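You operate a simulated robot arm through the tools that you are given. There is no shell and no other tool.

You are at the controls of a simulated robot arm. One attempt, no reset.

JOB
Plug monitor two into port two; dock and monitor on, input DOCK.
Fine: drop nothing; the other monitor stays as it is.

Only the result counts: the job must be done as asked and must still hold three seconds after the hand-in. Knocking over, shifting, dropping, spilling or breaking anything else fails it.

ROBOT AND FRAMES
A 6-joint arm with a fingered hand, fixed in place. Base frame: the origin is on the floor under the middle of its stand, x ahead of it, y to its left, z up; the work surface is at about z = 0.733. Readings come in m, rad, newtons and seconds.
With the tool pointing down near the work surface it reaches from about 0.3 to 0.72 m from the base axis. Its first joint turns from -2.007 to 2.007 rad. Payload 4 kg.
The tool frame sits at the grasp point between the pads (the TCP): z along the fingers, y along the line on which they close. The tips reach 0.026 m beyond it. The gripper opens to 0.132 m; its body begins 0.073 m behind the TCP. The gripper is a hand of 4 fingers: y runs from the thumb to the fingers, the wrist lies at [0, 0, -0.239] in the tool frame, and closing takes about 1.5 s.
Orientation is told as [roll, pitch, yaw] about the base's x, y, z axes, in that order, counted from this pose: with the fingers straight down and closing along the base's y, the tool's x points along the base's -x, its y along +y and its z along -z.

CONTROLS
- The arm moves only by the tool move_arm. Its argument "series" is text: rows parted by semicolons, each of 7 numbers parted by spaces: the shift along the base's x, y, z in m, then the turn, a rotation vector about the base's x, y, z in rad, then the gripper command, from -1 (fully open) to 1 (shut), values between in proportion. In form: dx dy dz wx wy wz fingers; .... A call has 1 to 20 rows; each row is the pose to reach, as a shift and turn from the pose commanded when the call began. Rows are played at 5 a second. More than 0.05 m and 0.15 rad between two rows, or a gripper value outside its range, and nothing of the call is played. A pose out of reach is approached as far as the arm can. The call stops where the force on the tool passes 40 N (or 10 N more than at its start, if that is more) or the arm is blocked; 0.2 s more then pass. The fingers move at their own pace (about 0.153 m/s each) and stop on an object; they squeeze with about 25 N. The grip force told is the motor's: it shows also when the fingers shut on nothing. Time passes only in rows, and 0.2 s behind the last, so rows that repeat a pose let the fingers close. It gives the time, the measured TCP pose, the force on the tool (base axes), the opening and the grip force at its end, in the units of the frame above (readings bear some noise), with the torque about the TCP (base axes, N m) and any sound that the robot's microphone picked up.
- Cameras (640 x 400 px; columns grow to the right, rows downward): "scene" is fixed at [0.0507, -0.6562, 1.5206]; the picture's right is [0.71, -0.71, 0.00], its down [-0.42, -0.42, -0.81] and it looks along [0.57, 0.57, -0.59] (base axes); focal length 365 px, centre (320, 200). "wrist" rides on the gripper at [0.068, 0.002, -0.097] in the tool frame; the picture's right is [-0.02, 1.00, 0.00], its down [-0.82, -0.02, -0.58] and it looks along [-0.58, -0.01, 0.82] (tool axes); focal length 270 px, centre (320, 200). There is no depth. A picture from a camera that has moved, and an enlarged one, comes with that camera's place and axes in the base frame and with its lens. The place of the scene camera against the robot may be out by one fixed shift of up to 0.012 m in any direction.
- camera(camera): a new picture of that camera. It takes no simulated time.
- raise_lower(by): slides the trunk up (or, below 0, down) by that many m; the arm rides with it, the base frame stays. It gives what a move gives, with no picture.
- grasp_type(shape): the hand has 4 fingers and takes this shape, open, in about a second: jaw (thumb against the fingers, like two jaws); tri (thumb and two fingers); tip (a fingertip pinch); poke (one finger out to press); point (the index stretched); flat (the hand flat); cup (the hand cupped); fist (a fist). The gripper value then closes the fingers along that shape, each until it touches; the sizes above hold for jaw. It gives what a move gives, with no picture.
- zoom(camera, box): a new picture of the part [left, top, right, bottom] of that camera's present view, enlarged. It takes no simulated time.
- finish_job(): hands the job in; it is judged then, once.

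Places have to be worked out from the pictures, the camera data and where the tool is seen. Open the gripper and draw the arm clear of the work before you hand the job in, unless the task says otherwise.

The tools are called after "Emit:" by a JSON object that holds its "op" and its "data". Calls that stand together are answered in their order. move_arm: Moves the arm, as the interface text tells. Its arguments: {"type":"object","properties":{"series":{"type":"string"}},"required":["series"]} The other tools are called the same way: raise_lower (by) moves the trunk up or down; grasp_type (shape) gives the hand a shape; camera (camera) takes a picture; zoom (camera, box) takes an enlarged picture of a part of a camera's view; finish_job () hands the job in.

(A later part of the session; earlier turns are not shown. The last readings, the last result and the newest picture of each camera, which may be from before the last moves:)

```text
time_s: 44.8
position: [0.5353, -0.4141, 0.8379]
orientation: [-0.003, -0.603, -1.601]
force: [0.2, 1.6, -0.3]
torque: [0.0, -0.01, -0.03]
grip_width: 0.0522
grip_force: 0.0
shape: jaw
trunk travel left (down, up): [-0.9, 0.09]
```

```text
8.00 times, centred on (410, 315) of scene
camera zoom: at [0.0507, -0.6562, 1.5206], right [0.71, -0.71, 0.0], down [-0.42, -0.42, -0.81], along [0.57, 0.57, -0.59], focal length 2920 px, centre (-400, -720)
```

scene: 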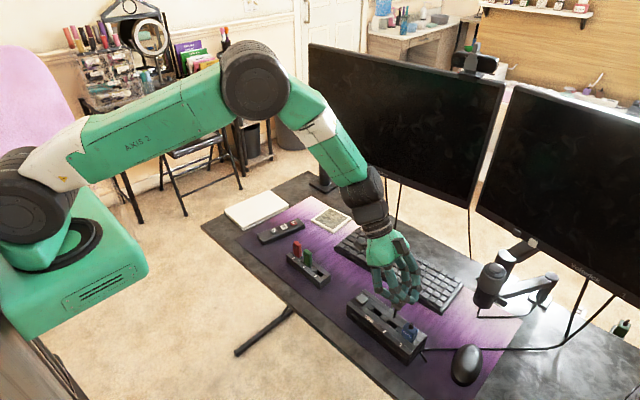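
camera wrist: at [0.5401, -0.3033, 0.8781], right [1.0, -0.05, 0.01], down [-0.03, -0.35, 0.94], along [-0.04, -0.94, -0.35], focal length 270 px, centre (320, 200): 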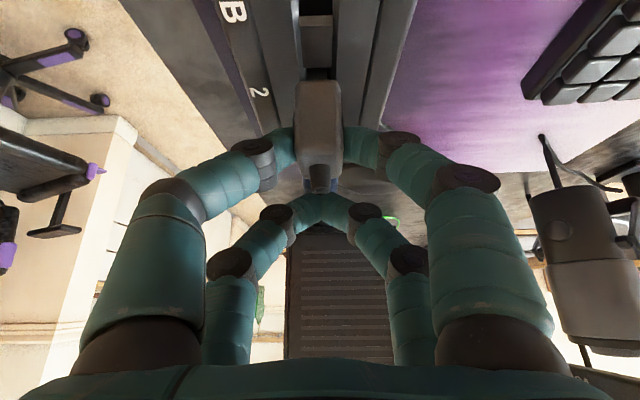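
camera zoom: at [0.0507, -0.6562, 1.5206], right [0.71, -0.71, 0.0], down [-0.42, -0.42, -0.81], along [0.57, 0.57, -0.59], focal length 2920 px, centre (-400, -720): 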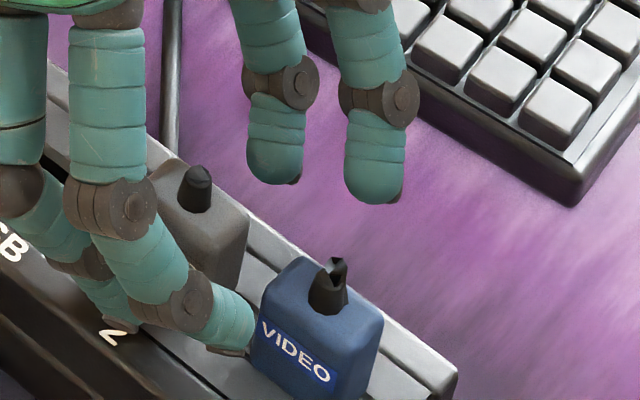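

The plug is standing in port 2 by itself. I rise straight up, then bring the hand back to vertical for pressing.

Emit:
{"op": "move_arm", "data": {"series": "0 0 0.01 0 0 0 0.2; 0 0 0.025 0 0 0 0.2; 0 0 0.05 0 0 0 0.1; 0 0 0.08 0 0 0 0; 0 0 0.11 0 0 0 -0.3; 0 0 0.13 0 0 0 -0.6; 0 0 0.14 0 0 0 -1"}}

Emit:
{"op": "move_arm", "data": {"series": "0 0 0 0.12 -0.0036 0 -1; 0 0 0 0.24 -0.0072 0 -1; 0 0 0 0.36 -0.0108 0 -1; 0 0 0 0.48 -0.0144 0 -1; 0 0 0 0.6 -0.018 0 -1; 0 0 0 0.6 -0.018 0 -1"}}

Emit:
{"op": "camera", "data": {"camera": "wrist"}}

Emit:
{"op": "zoom", "data": {"camera": "scene", "box": [350, 270, 450, 360]}}

```text
time_s: 46.4
position: [0.5355, -0.4128, 0.978]
orientation: [-0.001, -0.603, -1.602]
force: [-0.8, 0.2, 0.7]
torque: [0.02, 0.01, 0.01]
grip_width: 0.1319
grip_force: 0.1
shape: jaw
trunk travel left (down, up): [-0.9, 0.09]
```

```text
time_s: 47.8
position: [0.5349, -0.4132, 0.9772]
orientation: [0.0, 0.0, -1.601]
force: [-0.3, 0.8, 0.4]
torque: [0.01, -0.01, -0.02]
grip_width: 0.1319
grip_force: 0.1
shape: jaw
trunk travel left (down, up): [-0.9, 0.09]
```

```text
taken
camera wrist: at [0.5393, -0.3458, 1.0749], right [1.0, -0.05, 0.0], down [-0.04, -0.82, 0.58], along [-0.03, -0.58, -0.82], focal length 270 px, centre (320, 200)
```

wrist: 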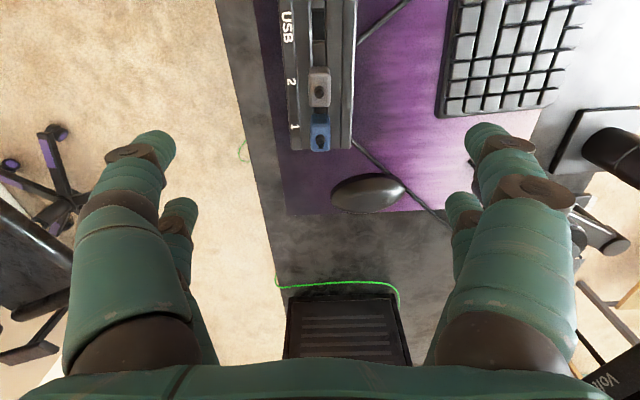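

```text
4.44 times, centred on (400, 315) of scene
camera zoom: at [0.0507, -0.6562, 1.5206], right [0.71, -0.71, 0.0], down [-0.42, -0.42, -0.81], along [0.57, 0.57, -0.59], focal length 1622 px, centre (-36, -311)
```

zoom: 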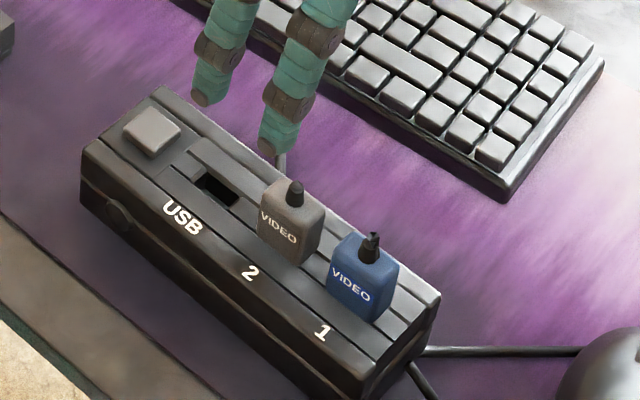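

The plug stands upright in port 2, a little proud of the blue one. I switch to the poke shape and check the fingertip's place.

Emit:
{"op": "grasp_type", "data": {"shape": "poke"}}

Emit:
{"op": "camera", "data": {"camera": "wrist"}}

Emit:
{"op": "zoom", "data": {"camera": "scene", "box": [350, 230, 450, 330]}}

Emit:
{"op": "zoom", "data": {"camera": "wrist", "box": [240, 50, 400, 250]}}

```text
time_s: 48.7
position: [0.5344, -0.4127, 0.9782]
orientation: [-0.003, -0.001, -1.602]
force: [0.9, -0.3, 0.1]
torque: [-0.01, -0.01, 0.0]
grip_width: 0.0
grip_force: 0.1
shape: poke
trunk travel left (down, up): [-0.9, 0.09]
```

```text
taken
camera wrist: at [0.5394, -0.3459, 1.0748], right [1.0, -0.05, 0.0], down [-0.04, -0.81, 0.58], along [-0.03, -0.58, -0.82], focal length 270 px, centre (320, 200)
```

wrist: 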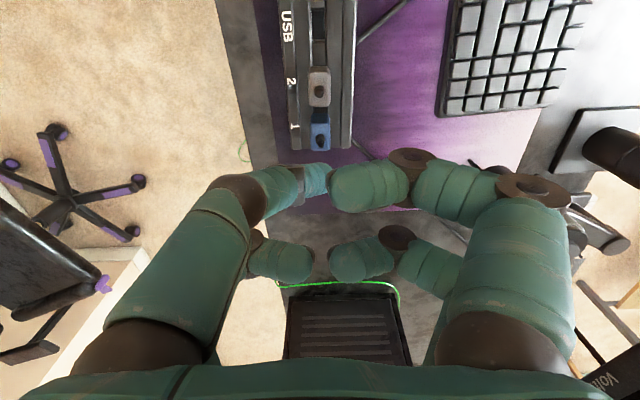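

```text
4.00 times, centred on (400, 280) of scene
camera zoom: at [0.0507, -0.6562, 1.5206], right [0.71, -0.71, 0.0], down [-0.42, -0.42, -0.81], along [0.57, 0.57, -0.59], focal length 1460 px, centre (0, -120)
```

zoom: 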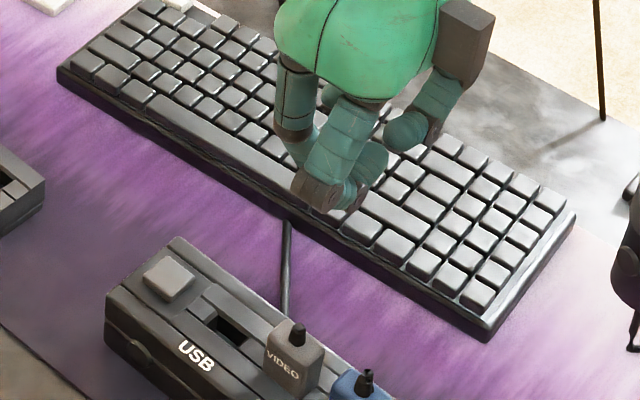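

```text
2.00 times, centred on (320, 150) of wrist
camera zoom: at [0.5394, -0.3459, 1.0748], right [1.0, -0.05, 0.0], down [-0.04, -0.81, 0.58], along [-0.03, -0.58, -0.82], focal length 541 px, centre (320, 300)
```

zoom: 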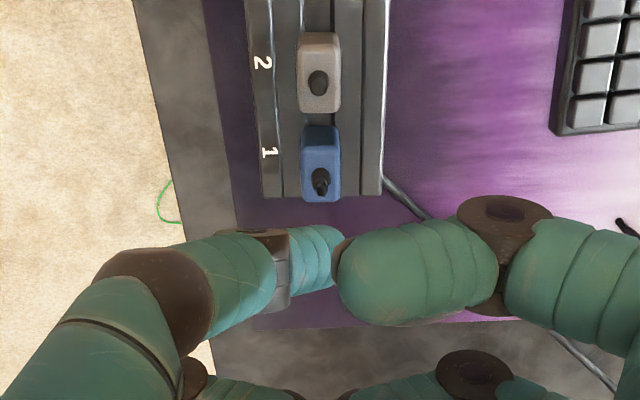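

The poke fingertip sits near the tool axis, about 0.03 m beyond the TCP. I move it above the plug's top at (0.536, −0.409) and come down close.

Emit:
{"op": "move_arm", "data": {"series": "0 0.003 -0.03 0 0 0 -1; 0 0.005 -0.06 0 0 0 -1; 0 0.005 -0.08 0 0 0 -1; 0 0.005 -0.09 0 0 0 -1; 0 0.005 -0.09 0 0 0 -1"}}

Emit:
{"op": "zoom", "data": {"camera": "wrist", "box": [240, 80, 400, 240]}}

Emit:
{"op": "zoom", "data": {"camera": "scene", "box": [370, 270, 450, 340]}}

```text
time_s: 49.9
position: [0.5345, -0.4072, 0.8882]
orientation: [-0.001, -0.002, -1.6]
force: [-0.5, -0.1, -0.4]
torque: [0.03, -0.02, 0.02]
grip_width: 0.0003
grip_force: 0.2
shape: poke
trunk travel left (down, up): [-0.9, 0.09]
```

```text
2.50 times, centred on (320, 160) of wrist
camera zoom: at [0.5394, -0.3407, 0.9843], right [1.0, -0.05, 0.0], down [-0.04, -0.81, 0.58], along [-0.03, -0.58, -0.82], focal length 676 px, centre (320, 300)
```

zoom: 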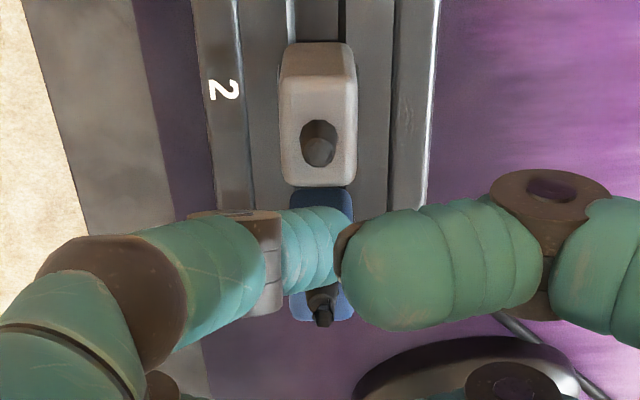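

```text
5.71 times, centred on (410, 305) of scene
camera zoom: at [0.0507, -0.6562, 1.5206], right [0.71, -0.71, 0.0], down [-0.42, -0.42, -0.81], along [0.57, 0.57, -0.59], focal length 2086 px, centre (-194, -400)
```

zoom: 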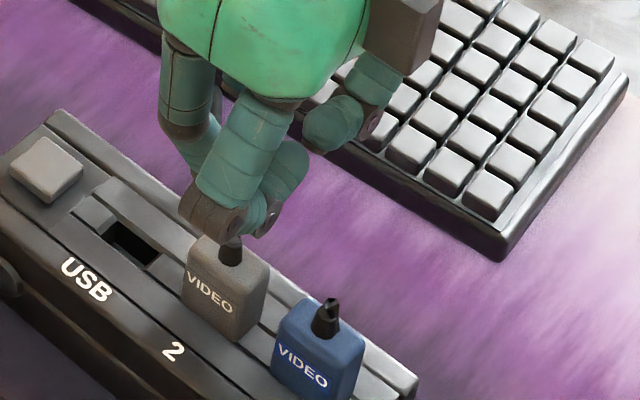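

Emit:
{"op": "zoom", "data": {"camera": "scene", "box": [390, 300, 440, 340]}}

Emit:
{"op": "zoom", "data": {"camera": "wrist", "box": [290, 80, 350, 140]}}

```text
10.00 times, centred on (415, 320) of scene
camera zoom: at [0.0507, -0.6562, 1.5206], right [0.71, -0.71, 0.0], down [-0.42, -0.42, -0.81], along [0.57, 0.57, -0.59], focal length 3650 px, centre (-630, -1000)
```

zoom: 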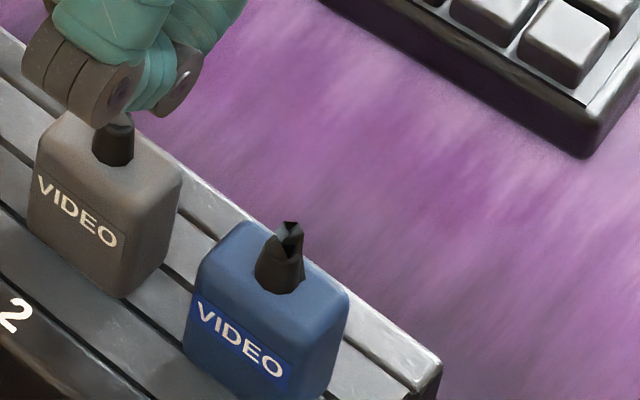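

```text
6.67 times, centred on (320, 110) of wrist
camera zoom: at [0.5394, -0.3407, 0.9843], right [1.0, -0.05, 0.0], down [-0.04, -0.81, 0.58], along [-0.03, -0.58, -0.82], focal length 1802 px, centre (320, 800)
```

zoom: 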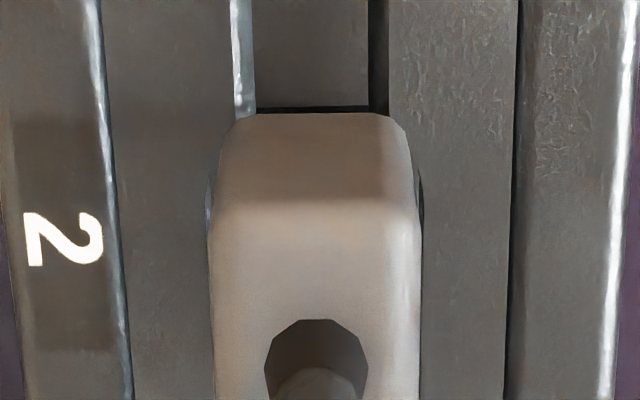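

Compared against the blue plug, the grey one now looks fully seated (text and body heights match, and the body bottom is on the dock surface). To be certain, I press gently on its top, coming down in small steps.

Emit:
{"op": "move_arm", "data": {"series": "0.0005 0.001 -0.007 0 0 0 -1; 0.0005 0.001 -0.014 0 0 0 -1; 0.0005 0.001 -0.020 0 0 0 -1; 0.0005 0.001 -0.020 0 0 0 -1"}}

Emit:
{"op": "zoom", "data": {"camera": "scene", "box": [380, 280, 440, 330]}}

Emit:
{"op": "zoom", "data": {"camera": "wrist", "box": [240, 80, 400, 240]}}

```text
time_s: 50.9
position: [0.5357, -0.4065, 0.8684]
orientation: [0.0, -0.002, -1.601]
force: [-0.6, 0.1, -0.9]
torque: [-0.02, 0.0, 0.03]
grip_width: 0.0001
grip_force: 0.1
shape: poke
trunk travel left (down, up): [-0.9, 0.09]
```

```text
8.00 times, centred on (410, 305) of scene
camera zoom: at [0.0507, -0.6562, 1.5206], right [0.71, -0.71, 0.0], down [-0.42, -0.42, -0.81], along [0.57, 0.57, -0.59], focal length 2920 px, centre (-400, -640)
```

zoom: 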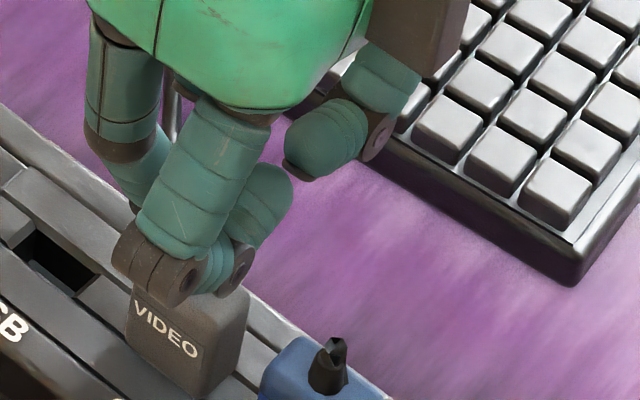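

```text
2.50 times, centred on (320, 160) of wrist
camera zoom: at [0.5397, -0.34, 0.9648], right [1.0, -0.05, 0.0], down [-0.04, -0.81, 0.58], along [-0.03, -0.58, -0.82], focal length 676 px, centre (320, 300)
```

zoom: 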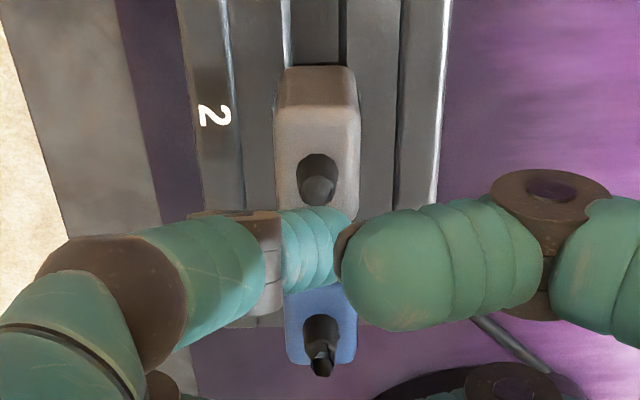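

Emit:
{"op": "move_arm", "data": {"series": "0 0 -0.003 0 0 0 -1; 0 0 -0.006 0 0 0 -1; 0 0 -0.008 0 0 0 -1"}}

Emit:
{"op": "zoom", "data": {"camera": "wrist", "box": [240, 80, 400, 240]}}

```text
time_s: 51.7
position: [0.534, -0.4078, 0.8599]
orientation: [0.0, -0.002, -1.602]
force: [-0.2, 0.2, 0.1]
torque: [0.03, 0.02, 0.01]
grip_width: 0.0003
grip_force: 0.0
shape: poke
trunk travel left (down, up): [-0.9, 0.09]
```

```text
2.50 times, centred on (320, 160) of wrist
camera zoom: at [0.5396, -0.34, 0.9566], right [1.0, -0.05, 0.0], down [-0.04, -0.81, 0.58], along [-0.03, -0.58, -0.82], focal length 676 px, centre (320, 300)
```

zoom: 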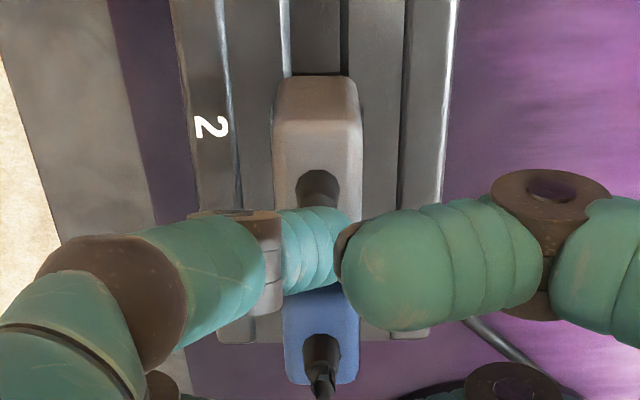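

No contact yet; I continue in 3 mm steps.

Emit:
{"op": "move_arm", "data": {"series": "0 0 -0.002 0 0 0 -1; 0 0 -0.004 0 0 0 -1"}}

Emit:
{"op": "move_arm", "data": {"series": "0 0 -0.002 0 0 0 -1; 0 0 -0.004 0 0 0 -1"}}

```text
time_s: 52.3
position: [0.5357, -0.4079, 0.8566]
orientation: [-0.001, -0.001, -1.6]
force: [-0.2, -0.6, -0.4]
torque: [0.03, -0.04, 0.02]
grip_width: 0.0
grip_force: 0.1
shape: poke
trunk travel left (down, up): [-0.9, 0.09]
```

```text
time_s: 52.9
position: [0.5356, -0.4056, 0.852]
orientation: [-0.002, -0.001, -1.6]
force: [0.0, 0.3, -0.5]
torque: [0.0, -0.01, 0.02]
grip_width: 0.0001
grip_force: 0.1
shape: poke
trunk travel left (down, up): [-0.9, 0.09]
```

Emit:
{"op": "zoom", "data": {"camera": "wrist", "box": [240, 80, 400, 240]}}

Emit:
{"op": "zoom", "data": {"camera": "scene", "box": [380, 285, 440, 335]}}

Emit:
{"op": "move_arm", "data": {"series": "0 0 -0.002 0 0 0 -1; 0 0 -0.004 0 0 0 -1"}}

```text
2.50 times, centred on (320, 160) of wrist
camera zoom: at [0.5399, -0.3395, 0.9489], right [1.0, -0.05, 0.0], down [-0.04, -0.81, 0.58], along [-0.03, -0.58, -0.82], focal length 676 px, centre (320, 300)
```

zoom: 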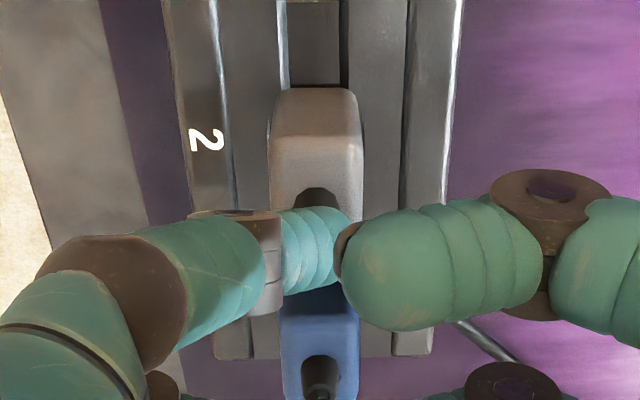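

```text
8.00 times, centred on (410, 310) of scene
camera zoom: at [0.0507, -0.6562, 1.5206], right [0.71, -0.71, 0.0], down [-0.42, -0.42, -0.81], along [0.57, 0.57, -0.59], focal length 2920 px, centre (-400, -680)
```

zoom: 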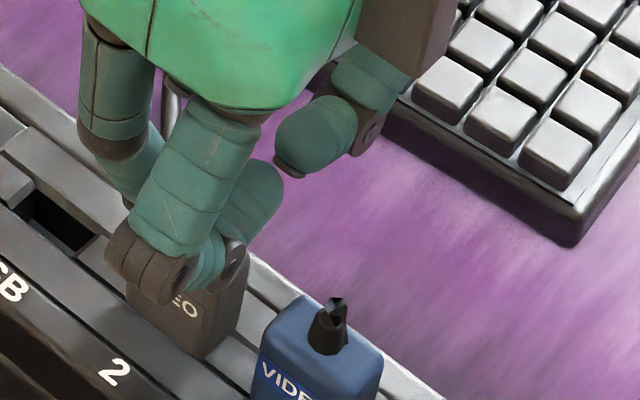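

```text
time_s: 53.5
position: [0.5352, -0.4061, 0.8498]
orientation: [0.0, -0.002, -1.601]
force: [-1.3, 0.0, 8.6]
torque: [0.0, 0.06, -0.03]
grip_width: 0.0
grip_force: 0.0
shape: poke
trunk travel left (down, up): [-0.9, 0.09]
```

Contact is right on the tool axis (8.6 N, no torque), so the poke tip is 0.029 m beyond the TCP. I press slightly harder to confirm the plug is bottomed out.

Emit:
{"op": "move_arm", "data": {"series": "0 0 -0.0015 0 0 0 -1; 0 0 -0.003 0 0 0 -1"}}

Emit:
{"op": "zoom", "data": {"camera": "scene", "box": [390, 300, 440, 340]}}

```text
time_s: 54.1
position: [0.5354, -0.4061, 0.8489]
orientation: [0.003, -0.004, -1.601]
force: [-4.1, 3.1, 28.9]
torque: [0.13, 0.1, 0.01]
grip_width: 0.0001
grip_force: 0.0
shape: poke
trunk travel left (down, up): [-0.9, 0.09]
```

```text
10.00 times, centred on (415, 320) of scene
camera zoom: at [0.0507, -0.6562, 1.5206], right [0.71, -0.71, 0.0], down [-0.42, -0.42, -0.81], along [0.57, 0.57, -0.59], focal length 3650 px, centre (-630, -1000)
```

zoom: 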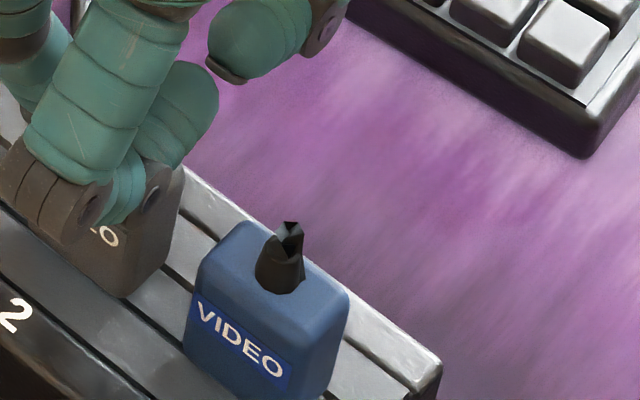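

The plug is firmly seated (29 N with no further travel). I lift off and move over the dock's square button at about (0.539, −0.313).

Emit:
{"op": "move_arm", "data": {"series": "0 0 0.015 0 0 0 -1; 0 0 0.04 0 0 0 -1; 0.002 0.03 0.05 0 0 0 -1; 0.003 0.06 0.05 0 0 0 -1; 0.0045 0.08 0.045 0 0 0 -1; 0.0045 0.0955 0.03 0 0 0 -1; 0.0045 0.0955 0.02 0 0 0 -1; 0.0045 0.0955 0.015 0 0 0 -1; 0.0045 0.0955 0.015 0 0 0 -1"}}

Emit:
{"op": "zoom", "data": {"camera": "wrist", "box": [220, 60, 420, 260]}}

Emit:
{"op": "zoom", "data": {"camera": "scene", "box": [340, 260, 440, 340]}}

```text
time_s: 56.1
position: [0.5401, -0.3114, 0.8602]
orientation: [-0.001, -0.002, -1.6]
force: [-0.1, 1.0, -0.1]
torque: [0.02, 0.0, -0.02]
grip_width: 0.0001
grip_force: 0.0
shape: poke
trunk travel left (down, up): [-0.9, 0.09]
```

```text
2.00 times, centred on (320, 160) of wrist
camera zoom: at [0.5451, -0.2441, 0.9567], right [1.0, -0.05, 0.0], down [-0.04, -0.81, 0.58], along [-0.03, -0.58, -0.82], focal length 541 px, centre (320, 280)
```

zoom: 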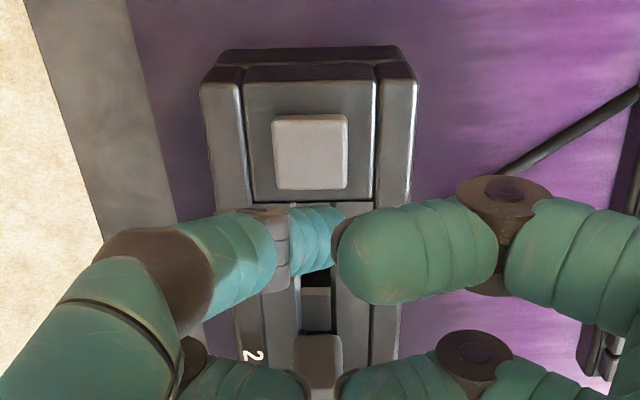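

```text
5.00 times, centred on (390, 300) of scene
camera zoom: at [0.0507, -0.6562, 1.5206], right [0.71, -0.71, 0.0], down [-0.42, -0.42, -0.81], along [0.57, 0.57, -0.59], focal length 1825 px, centre (-30, -300)
```

zoom: 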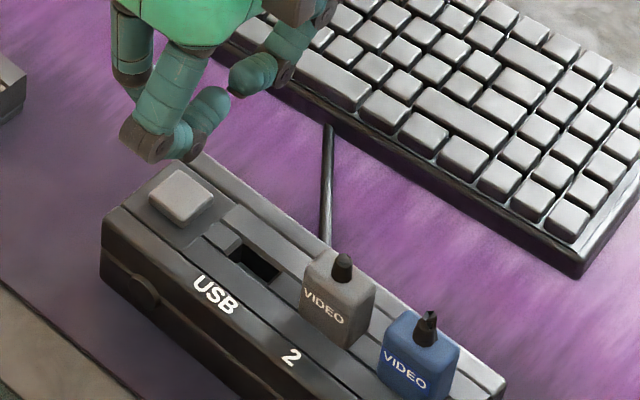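

Both plugs look equally seated. The fingertip is above the dock button; I descend close, then press in small steps listening for a click.

Emit:
{"op": "move_arm", "data": {"series": "-0.001 0.0005 -0.01 0 0 0 -1; -0.002 0.001 -0.02 0 0 0 -1; -0.002 0.001 -0.03 0 0 0 -1; -0.002 0.001 -0.037 0 0 0 -1"}}

Emit:
{"op": "move_arm", "data": {"series": "0 0 -0.0015 0 0 0 -1; 0 0 -0.003 0 0 0 -1"}}

```text
time_s: 57.1
position: [0.5383, -0.3102, 0.8227]
orientation: [-0.001, -0.002, -1.601]
force: [0.7, -0.1, -0.1]
torque: [0.0, -0.04, -0.01]
grip_width: 0.0001
grip_force: 0.0
shape: poke
trunk travel left (down, up): [-0.9, 0.09]
```

```text
time_s: 57.7
position: [0.5377, -0.3104, 0.8195]
orientation: [-0.001, -0.002, -1.601]
force: [0.2, -1.0, -0.1]
torque: [0.03, -0.01, -0.01]
grip_width: 0.0
grip_force: 0.0
shape: poke
trunk travel left (down, up): [-0.9, 0.09]
```

No contact yet at tip z ≈ 0.790. I keep stepping down.

Emit:
{"op": "move_arm", "data": {"series": "0 0 -0.0015 0 0 0 -1; 0 0 -0.003 0 0 0 -1"}}

```text
time_s: 58.3
position: [0.5385, -0.3105, 0.8178]
orientation: [-0.001, -0.001, -1.601]
force: [-0.4, 0.8, 3.9]
torque: [-0.01, -0.02, 0.04]
grip_width: 0.0
grip_force: 0.1
shape: poke
trunk travel left (down, up): [-0.9, 0.09]
heard: click
```

A click at about 4 N, so the dock button was pressed once. I lift off and check the dock's indicator and the monitors.

Emit:
{"op": "move_arm", "data": {"series": "0 0 0.01 0 0 0 -1; 0 0 0.03 0 0 0 -1; 0 0 0.06 0 0 0 -1; 0 0 0.09 0 0 0 -1; 0 0 0.11 0 0 0 -1"}}

Emit:
{"op": "camera", "data": {"camera": "scene"}}

Emit:
{"op": "zoom", "data": {"camera": "scene", "box": [340, 270, 440, 350]}}

Emit:
{"op": "zoom", "data": {"camera": "wrist", "box": [220, 0, 420, 160]}}

```text
time_s: 59.5
position: [0.537, -0.3102, 0.9286]
orientation: [-0.001, -0.001, -1.6]
force: [0.4, 0.6, 0.7]
torque: [-0.01, -0.01, 0.01]
grip_width: 0.0001
grip_force: 0.1
shape: poke
trunk travel left (down, up): [-0.9, 0.09]
```

```text
taken
```

scene: 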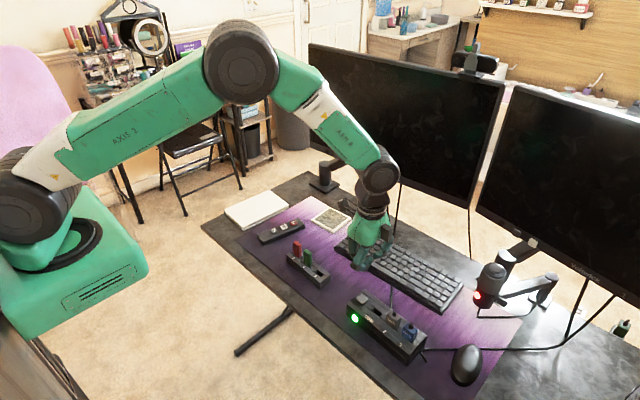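

```text
5.00 times, centred on (390, 310) of scene
camera zoom: at [0.0507, -0.6562, 1.5206], right [0.71, -0.71, 0.0], down [-0.42, -0.42, -0.81], along [0.57, 0.57, -0.59], focal length 1825 px, centre (-30, -350)
```

zoom: 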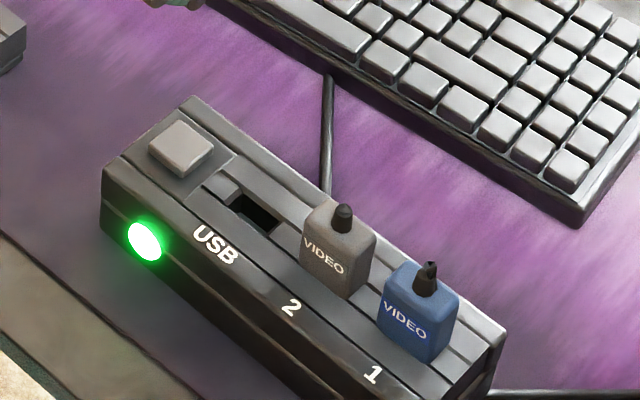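

```text
2.50 times, centred on (320, 80) of wrist
camera zoom: at [0.5414, -0.2436, 1.026], right [1.0, -0.05, 0.0], down [-0.04, -0.81, 0.58], along [-0.03, -0.58, -0.82], focal length 676 px, centre (320, 500)
```

zoom: 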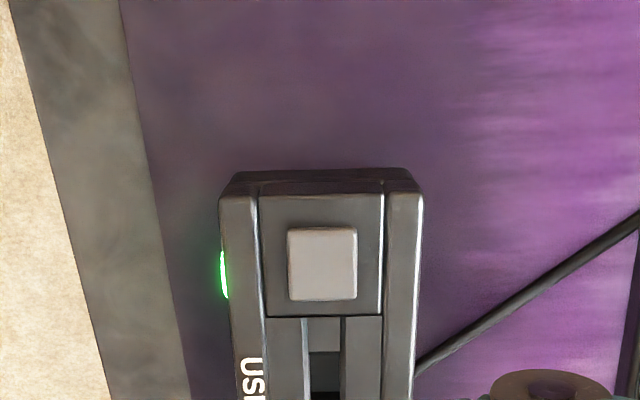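

The dock LED is green, so the dock is on. Next is monitor 2's square bezel button, which I triangulate at about (0.805, 0.024, 0.953), with its LED beside it. I rise, turn the yaw back to 0 and move in front of it.

Emit:
{"op": "move_arm", "data": {"series": "0 0.005 0.03 0 0 0.145 -1; 0 0.03 0.06 0 0 0.29 -1; 0 0.06 0.09 0 0 0.435 -1; 0 0.09 0.11 0 0 0.58 -1; 0 0.12 0.12 0 0 0.725 -1; 0 0.15 0.12 0 0 0.87 -1; 0 0.18 0.12 0 0 1.015 -1; 0 0.21 0.12 0 0 1.16 -1; 0 0.25 0.12 0 0 1.305 -1; 0 0.29 0.12 0 0 1.45 -1; 0 0.325 0.12 0 0 1.6 -1; 0 0.333 0.12 0 0 1.6 -1"}}

Emit:
{"op": "camera", "data": {"camera": "wrist"}}

```text
time_s: 62.1
position: [0.5369, 0.0227, 1.0462]
orientation: [-0.002, -0.003, 0.003]
force: [0.2, -1.1, 0.3]
torque: [0.04, 0.02, 0.01]
grip_width: 0.0001
grip_force: 0.0
shape: poke
trunk travel left (down, up): [-0.9, 0.09]
```

```text
taken
camera wrist: at [0.4688, 0.0228, 1.1435], right [0.02, 1.0, 0.0], down [0.82, -0.02, 0.58], along [0.58, -0.01, -0.82], focal length 270 px, centre (320, 200)
```

wrist: 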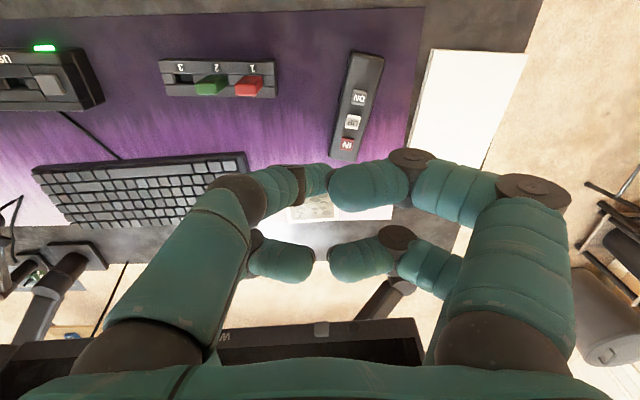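

Emit:
{"op": "zoom", "data": {"camera": "wrist", "box": [280, 300, 380, 360]}}

Emit:
{"op": "zoom", "data": {"camera": "scene", "box": [290, 120, 370, 190]}}

```text
6.40 times, centred on (330, 330) of wrist
camera zoom: at [0.4688, 0.0228, 1.1435], right [0.02, 1.0, 0.0], down [0.82, -0.02, 0.58], along [0.58, -0.01, -0.82], focal length 1730 px, centre (256, -632)
```

zoom: 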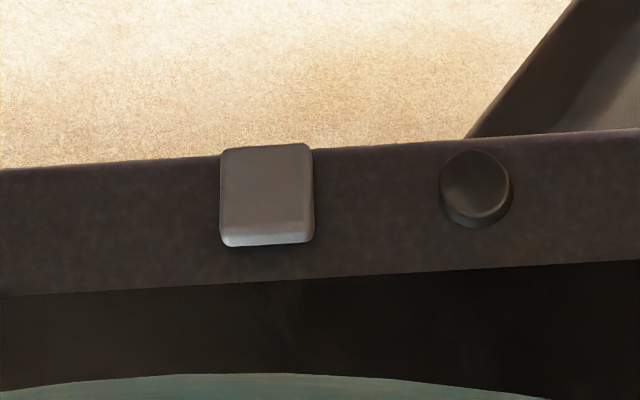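

```text
5.71 times, centred on (330, 155) of scene
camera zoom: at [0.0507, -0.6562, 1.5206], right [0.71, -0.71, 0.0], down [-0.42, -0.42, -0.81], along [0.57, 0.57, -0.59], focal length 2086 px, centre (263, 457)
```

zoom: 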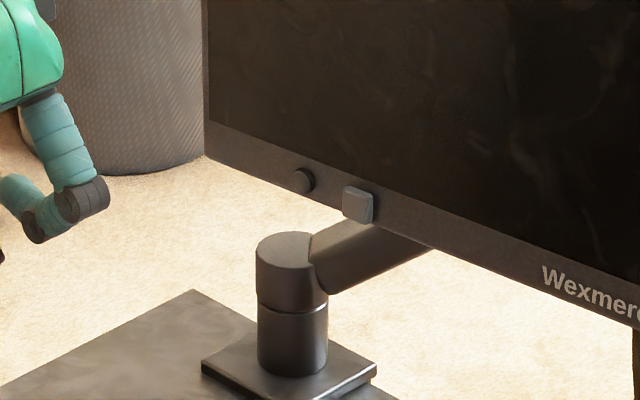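

New views refine the button to about (0.797, 0.018, 0.958). I pitch the hand to point forward (+x) while moving up to a standoff well short of the monitor.

Emit:
{"op": "move_arm", "data": {"series": "0.01 0 0 0 -0.1428 0 -1; 0.02 0 0 0 -0.2856 0 -1; 0.03 0 -0.005 0 -0.4284 0 -1; 0.04 -0.001 -0.01 0 -0.5712 0 -1; 0.05 -0.002 -0.015 0 -0.714 0 -1; 0.06 -0.003 -0.025 0 -0.8568 0 -1; 0.07 -0.004 -0.035 0 -0.9996 0 -1; 0.085 -0.004 -0.045 0 -1.1424 0 -1; 0.10 -0.004 -0.055 0 -1.2852 0 -1; 0.115 -0.004 -0.065 0 -1.428 0 -1; 0.13 -0.004 -0.07 0 -1.5708 0 -1; 0.13 -0.004 -0.07 0 -1.5708 0 -1"}}

Emit:
{"op": "camera", "data": {"camera": "wrist"}}

Emit:
{"op": "camera", "data": {"camera": "scene"}}

```text
time_s: 64.7
position: [0.667, 0.0192, 0.9776]
orientation: [2.909, -1.568, -2.911]
force: [-0.2, 0.6, 0.0]
torque: [-0.01, 0.03, 0.03]
grip_width: 0.0
grip_force: 0.1
shape: poke
out of reach, approached as far as the arm can: row 4
trunk travel left (down, up): [-0.9, 0.09]
```

```text
taken
camera wrist: at [0.5717, 0.0192, 0.9086], right [0.0, 1.0, 0.03], down [-0.58, -0.02, 0.81], along [0.81, -0.02, 0.58], focal length 270 px, centre (320, 200)
```

wrist: 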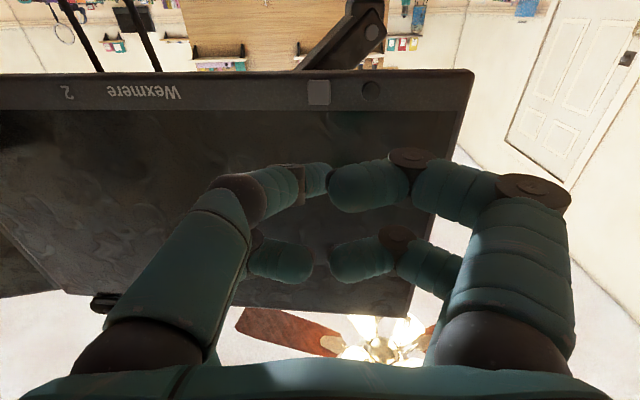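

```text
taken
```

scene: 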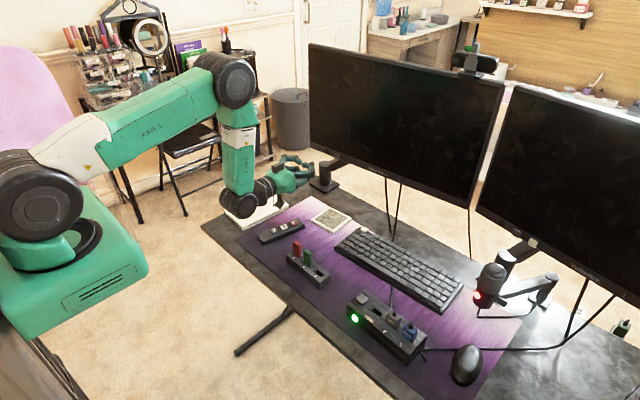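

Emit:
{"op": "zoom", "data": {"camera": "wrist", "box": [270, 60, 430, 200]}}

Emit:
{"op": "zoom", "data": {"camera": "scene", "box": [240, 130, 380, 220]}}

```text
2.86 times, centred on (350, 130) of wrist
camera zoom: at [0.5717, 0.0192, 0.9086], right [0.0, 1.0, 0.03], down [-0.58, -0.02, 0.81], along [0.81, -0.02, 0.58], focal length 772 px, centre (234, 400)
```

zoom: 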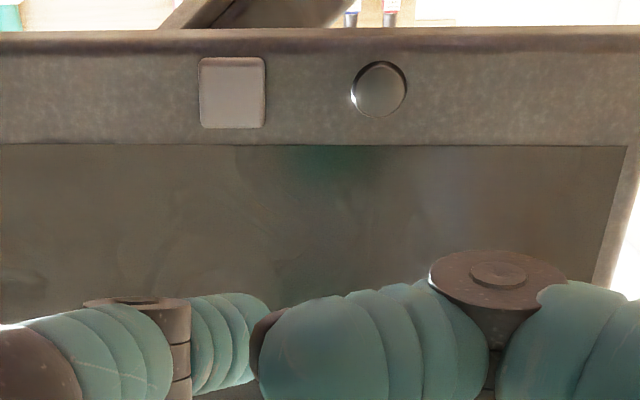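

```text
4.44 times, centred on (310, 175) of scene
camera zoom: at [0.0507, -0.6562, 1.5206], right [0.71, -0.71, 0.0], down [-0.42, -0.42, -0.81], along [0.57, 0.57, -0.59], focal length 1622 px, centre (364, 311)
```

zoom: 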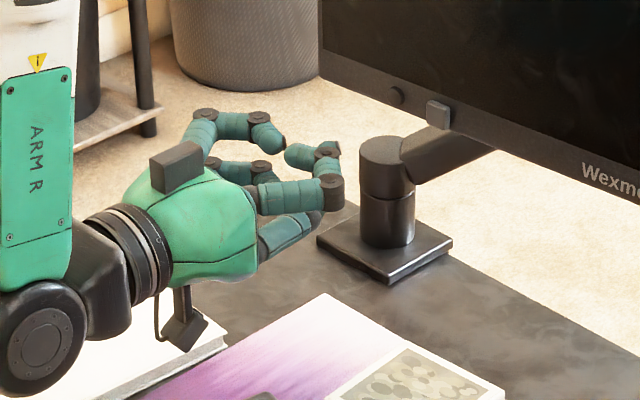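

The hand points forward with the fingertip axis lined up in y; the button is about 15 mm lower, at z ≈ 0.961. I lower, then advance to about 2–3 cm short of it.

Emit:
{"op": "move_arm", "data": {"series": "0 0 -0.008 0 0 0 -1; 0.01 0 -0.0155 0 0 0 -1; 0.03 0 -0.0155 0 0 0 -1; 0.05 0 -0.0155 0 0 0 -1; 0.068 0 -0.0155 0 0 0 -1; 0.068 0 -0.0155 0 0 0 -1"}}

Emit:
{"op": "camera", "data": {"camera": "wrist"}}

Emit:
{"op": "zoom", "data": {"camera": "scene", "box": [260, 120, 380, 200]}}

```text
time_s: 66.1
position: [0.7351, 0.0194, 0.9607]
orientation: [2.669, -1.568, -2.671]
force: [-0.5, -0.1, -0.5]
torque: [0.03, -0.02, 0.02]
grip_width: 0.0001
grip_force: 0.1
shape: poke
trunk travel left (down, up): [-0.9, 0.09]
```

```text
taken
camera wrist: at [0.639, 0.0191, 0.8923], right [0.0, 1.0, 0.03], down [-0.58, -0.02, 0.82], along [0.82, -0.02, 0.58], focal length 270 px, centre (320, 200)
```

wrist: 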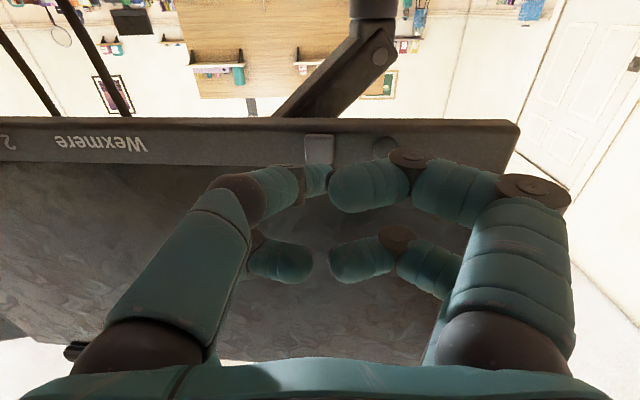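

```text
5.00 times, centred on (320, 160) of scene
camera zoom: at [0.0507, -0.6562, 1.5206], right [0.71, -0.71, 0.0], down [-0.42, -0.42, -0.81], along [0.57, 0.57, -0.59], focal length 1825 px, centre (320, 400)
```

zoom: 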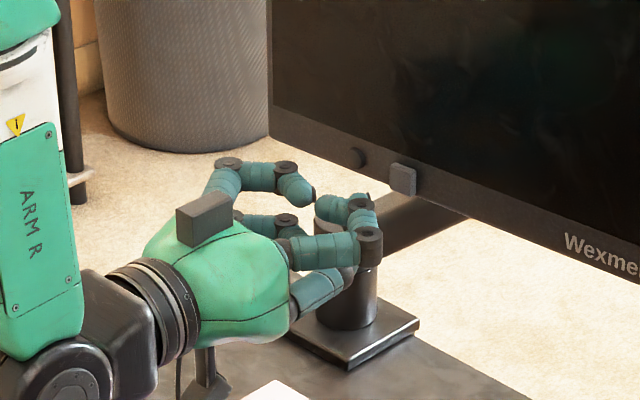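

The button is centred at about x = 0.787, so roughly 2 cm to go. I advance and then press in small steps.

Emit:
{"op": "move_arm", "data": {"series": "0.005 0 0 0 0 0 -1; 0.01 0 0 0 0 0 -1; 0.014 0 0 0 0 0 -1"}}

Emit:
{"op": "zoom", "data": {"camera": "wrist", "box": [260, 110, 400, 220]}}

Emit:
{"op": "zoom", "data": {"camera": "scene", "box": [300, 130, 370, 190]}}

```text
time_s: 66.9
position: [0.75, 0.0188, 0.9609]
orientation: [2.799, -1.569, -2.801]
force: [0.2, 0.4, -0.9]
torque: [-0.02, 0.01, 0.0]
grip_width: 0.0
grip_force: 0.1
shape: poke
trunk travel left (down, up): [-0.9, 0.09]
```

```text
3.64 times, centred on (330, 165) of wrist
camera zoom: at [0.6535, 0.0187, 0.8927], right [0.0, 1.0, 0.03], down [-0.58, -0.02, 0.81], along [0.82, -0.02, 0.58], focal length 983 px, centre (284, 327)
```

zoom: 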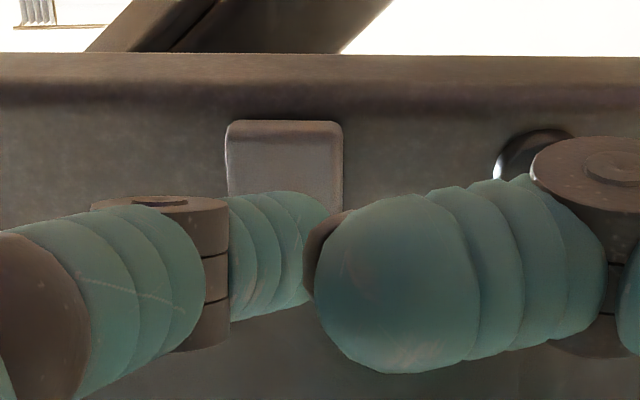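

```text
6.67 times, centred on (335, 160) of scene
camera zoom: at [0.0507, -0.6562, 1.5206], right [0.71, -0.71, 0.0], down [-0.42, -0.42, -0.81], along [0.57, 0.57, -0.59], focal length 2433 px, centre (220, 467)
```

zoom: 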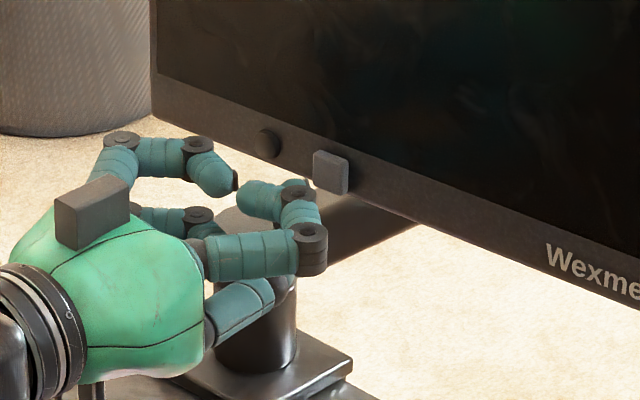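

Predicted contact falls at the button's centre. Stepping forward 3 mm at a time.

Emit:
{"op": "move_arm", "data": {"series": "0.0015 0 0 0 0 0 -1; 0.003 0 0 0 0 0 -1"}}

Emit:
{"op": "move_arm", "data": {"series": "0.0015 0 0 0 0 0 -1; 0.003 0 0 0 0 0 -1"}}

```text
time_s: 67.5
position: [0.7531, 0.0185, 0.9612]
orientation: [2.43, -1.57, -2.431]
force: [0.7, 0.2, 0.2]
torque: [0.01, 0.0, 0.03]
grip_width: 0.0
grip_force: 0.1
shape: poke
trunk travel left (down, up): [-0.9, 0.09]
```

```text
time_s: 68.1
position: [0.7565, 0.0186, 0.9616]
orientation: [2.718, -1.569, -2.72]
force: [0.2, 0.4, 0.4]
torque: [-0.01, 0.01, -0.01]
grip_width: 0.0
grip_force: 0.1
shape: poke
trunk travel left (down, up): [-0.9, 0.09]
```

Emit:
{"op": "move_arm", "data": {"series": "0.0015 0 0 0 0 0 -1; 0.003 0 0 0 0 0 -1"}}

Emit:
{"op": "zoom", "data": {"camera": "scene", "box": [300, 130, 370, 190]}}

Emit:
{"op": "zoom", "data": {"camera": "wrist", "box": [260, 110, 400, 220]}}

```text
time_s: 68.7
position: [0.7587, 0.0179, 0.9604]
orientation: [2.753, -1.569, -2.756]
force: [-0.2, 0.6, 0.2]
torque: [0.01, 0.0, -0.01]
grip_width: 0.0001
grip_force: 0.0
shape: poke
trunk travel left (down, up): [-0.9, 0.09]
```

```text
6.67 times, centred on (335, 160) of scene
camera zoom: at [0.0507, -0.6562, 1.5206], right [0.71, -0.71, 0.0], down [-0.42, -0.42, -0.81], along [0.57, 0.57, -0.59], focal length 2433 px, centre (220, 467)
```

zoom: 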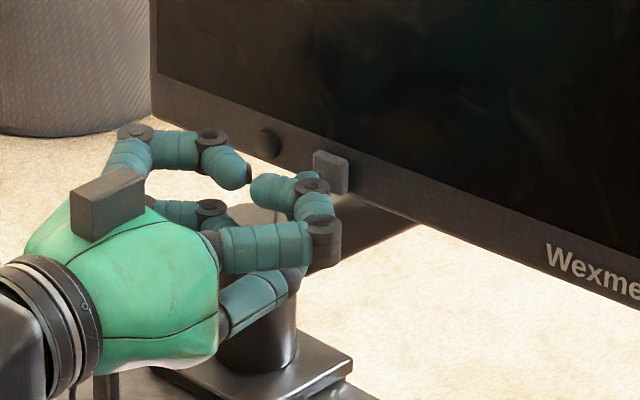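

```text
3.64 times, centred on (330, 165) of wrist
camera zoom: at [0.6629, 0.0194, 0.8925], right [0.0, 1.0, 0.03], down [-0.58, -0.02, 0.81], along [0.82, -0.02, 0.58], focal length 983 px, centre (284, 327)
```

zoom: 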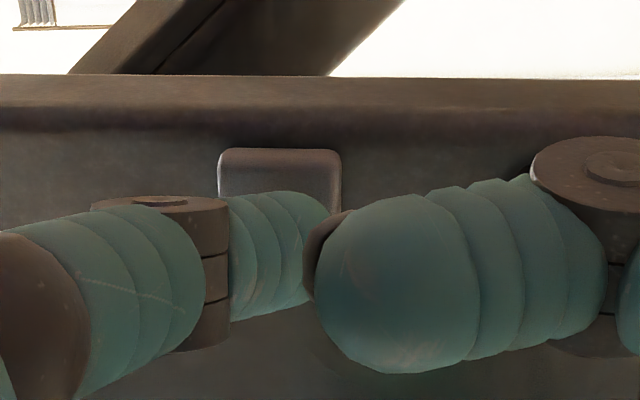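

Still free; I continue in 2–3 mm steps.

Emit:
{"op": "move_arm", "data": {"series": "0.0015 0 0 0 0 0 -1; 0.003 0 0 0 0 0 -1"}}

Emit:
{"op": "move_arm", "data": {"series": "0.0015 0 0 0 0 0 -1; 0.003 0 0 0 0 0 -1"}}

```text
time_s: 69.3
position: [0.7622, 0.0188, 0.9612]
orientation: [2.376, -1.569, -2.375]
force: [-0.3, 0.9, -0.8]
torque: [-0.03, 0.01, 0.01]
grip_width: 0.0002
grip_force: 0.0
shape: poke
trunk travel left (down, up): [-0.9, 0.09]
```

```text
time_s: 69.9
position: [0.7659, 0.0181, 0.9605]
orientation: [2.637, -1.569, -2.637]
force: [-5.9, 0.5, -0.5]
torque: [-0.02, 0.02, -0.02]
grip_width: 0.0003
grip_force: 0.0
shape: poke
trunk travel left (down, up): [-0.9, 0.09]
heard: click
```

A click at about 6 N. I back straight off and look at the monitor.

Emit:
{"op": "move_arm", "data": {"series": "-0.01 0 0 0 0 0 -1; -0.03 0 0 0 0 0 -1; -0.06 0 0 0 0 0 -1; -0.1 0 0 0 0 0 -1; -0.12 0 0 0 0 0 -1"}}

Emit:
{"op": "camera", "data": {"camera": "scene"}}

Emit:
{"op": "camera", "data": {"camera": "wrist"}}

Emit:
{"op": "zoom", "data": {"camera": "scene", "box": [300, 40, 500, 210]}}

```text
time_s: 71.1
position: [0.6444, 0.0181, 0.9616]
orientation: [2.851, -1.569, -2.849]
force: [-0.3, 0.2, 0.1]
torque: [-0.02, 0.01, 0.01]
grip_width: 0.0
grip_force: 0.0
shape: poke
trunk travel left (down, up): [-0.9, 0.09]
```

```text
taken
```

scene: 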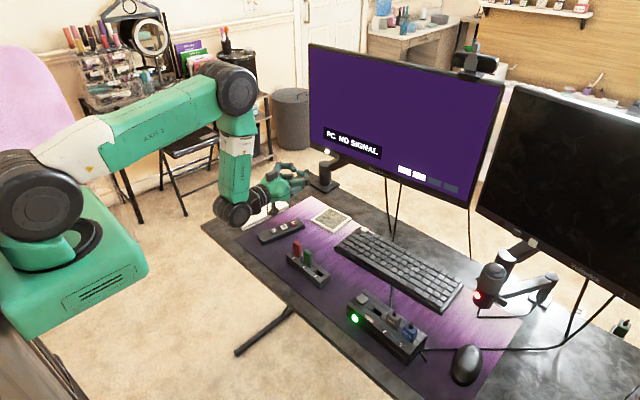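

```text
taken
camera wrist: at [0.5488, 0.0181, 0.8933], right [0.0, 1.0, 0.03], down [-0.58, -0.02, 0.81], along [0.81, -0.02, 0.58], focal length 270 px, centre (320, 200)
```

wrist: 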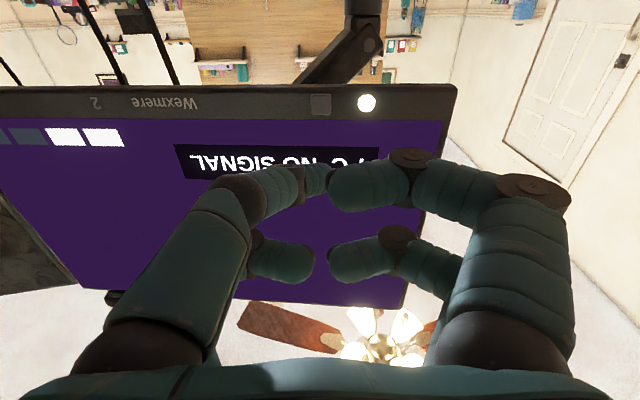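

```text
2.35 times, centred on (400, 125) of scene
camera zoom: at [0.0507, -0.6562, 1.5206], right [0.71, -0.71, 0.0], down [-0.42, -0.42, -0.81], along [0.57, 0.57, -0.59], focal length 859 px, centre (132, 376)
```

zoom: 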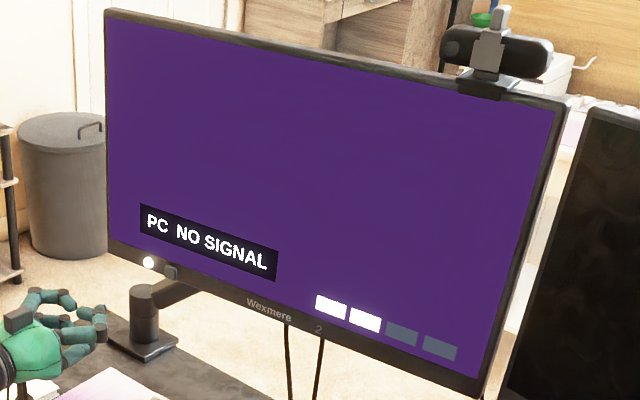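

Monitor 2 is on (LED lit, "PC NO SIGNAL"), and monitor 1 is still dark. Next is the IN button on the little remote, at about (0.638, 0.059, 0.76). I rotate the hand back to pointing down along the reverse path.

Emit:
{"op": "move_arm", "data": {"series": "-0.01 0 0.005 0 0.1428 0 -1; -0.02 0 0.015 0 0.2856 0 -1; -0.03 0 0.025 0 0.4284 0 -1; -0.04 0 0.035 0 0.5712 0 -1; -0.05 0 0.045 0 0.714 0 -1; -0.06 0 0.055 0 0.8568 0 -1; -0.07 0 0.065 0 0.9996 0 -1; -0.08 0 0.075 0 1.1424 0 -1; -0.09 0 0.08 0 1.2852 0 -1; -0.1 0 0.085 0 1.428 0 -1; -0.105 0 0.085 0 1.5708 0 -1; -0.105 0 0.085 0 1.5708 0 -1"}}

Emit:
{"op": "zoom", "data": {"camera": "scene", "box": [300, 40, 500, 210]}}

```text
time_s: 73.7
position: [0.5389, 0.0187, 1.0473]
orientation: [-0.002, 0.0, 0.0]
force: [0.0, 0.3, -0.3]
torque: [0.0, 0.0, 0.02]
grip_width: 0.0
grip_force: 0.1
shape: poke
out of reach, approached as far as the arm can: row 8
trunk travel left (down, up): [-0.9, 0.09]
```

```text
2.35 times, centred on (400, 125) of scene
camera zoom: at [0.0507, -0.6562, 1.5206], right [0.71, -0.71, 0.0], down [-0.42, -0.42, -0.81], along [0.57, 0.57, -0.59], focal length 859 px, centre (132, 376)
```

zoom: 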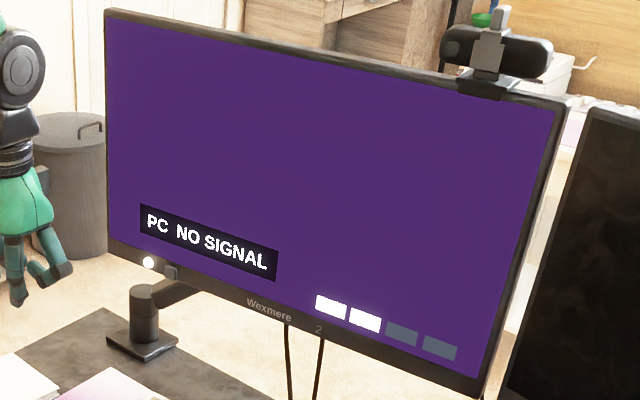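

The hand is vertical again at (0.539, 0.019, 1.047). I move above the IN button and lower to a viewing height.

Emit:
{"op": "move_arm", "data": {"series": "0.02 0.01 0 0 0 0 -1; 0.045 0.02 -0.02 0 0 0 -1; 0.07 0.03 -0.05 0 0 0 -1; 0.09 0.038 -0.085 0 0 0 -1; 0.099 0.04 -0.12 0 0 0 -1; 0.099 0.04 -0.16 0 0 0 -1; 0.099 0.04 -0.19 0 0 0 -1; 0.099 0.04 -0.19 0 0 0 -1"}}

Emit:
{"op": "camera", "data": {"camera": "wrist"}}

Emit:
{"op": "zoom", "data": {"camera": "wrist", "box": [260, 60, 400, 220]}}

Emit:
{"op": "zoom", "data": {"camera": "scene", "box": [240, 180, 360, 270]}}

```text
time_s: 75.5
position: [0.6395, 0.0569, 0.8551]
orientation: [-0.002, -0.003, 0.0]
force: [0.2, 0.2, 0.4]
torque: [-0.04, -0.02, -0.01]
grip_width: 0.0
grip_force: 0.1
shape: poke
trunk travel left (down, up): [-0.9, 0.09]
```

```text
taken
camera wrist: at [0.5718, 0.0578, 0.9521], right [0.03, 1.0, 0.0], down [0.81, -0.02, 0.58], along [0.58, -0.02, -0.82], focal length 270 px, centre (320, 200)
```

wrist: 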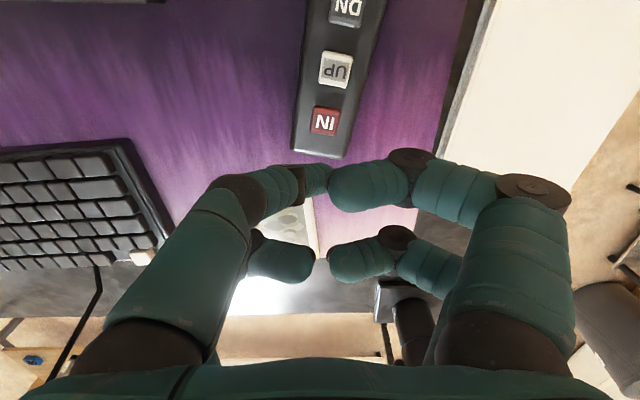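

```text
2.50 times, centred on (330, 140) of wrist
camera zoom: at [0.5718, 0.0578, 0.9521], right [0.03, 1.0, 0.0], down [0.81, -0.02, 0.58], along [0.58, -0.02, -0.82], focal length 676 px, centre (295, 350)
```

zoom: 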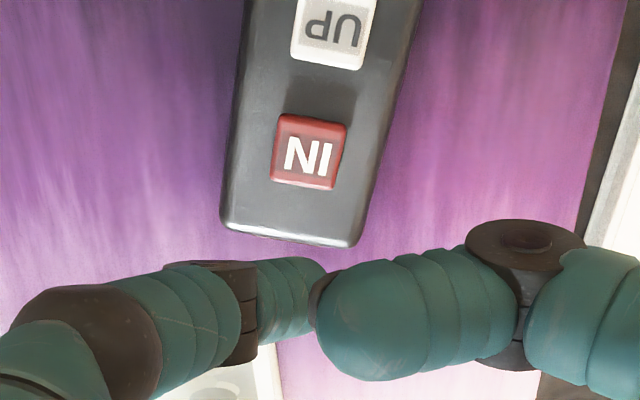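

```text
4.44 times, centred on (300, 225) of scene
camera zoom: at [0.0507, -0.6562, 1.5206], right [0.71, -0.71, 0.0], down [-0.42, -0.42, -0.81], along [0.57, 0.57, -0.59], focal length 1622 px, centre (409, 89)
```

zoom: 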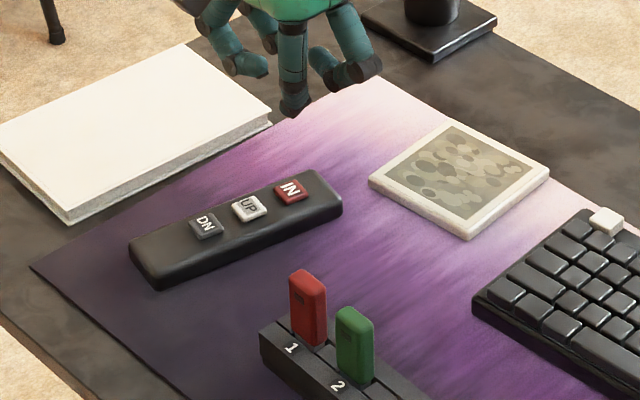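

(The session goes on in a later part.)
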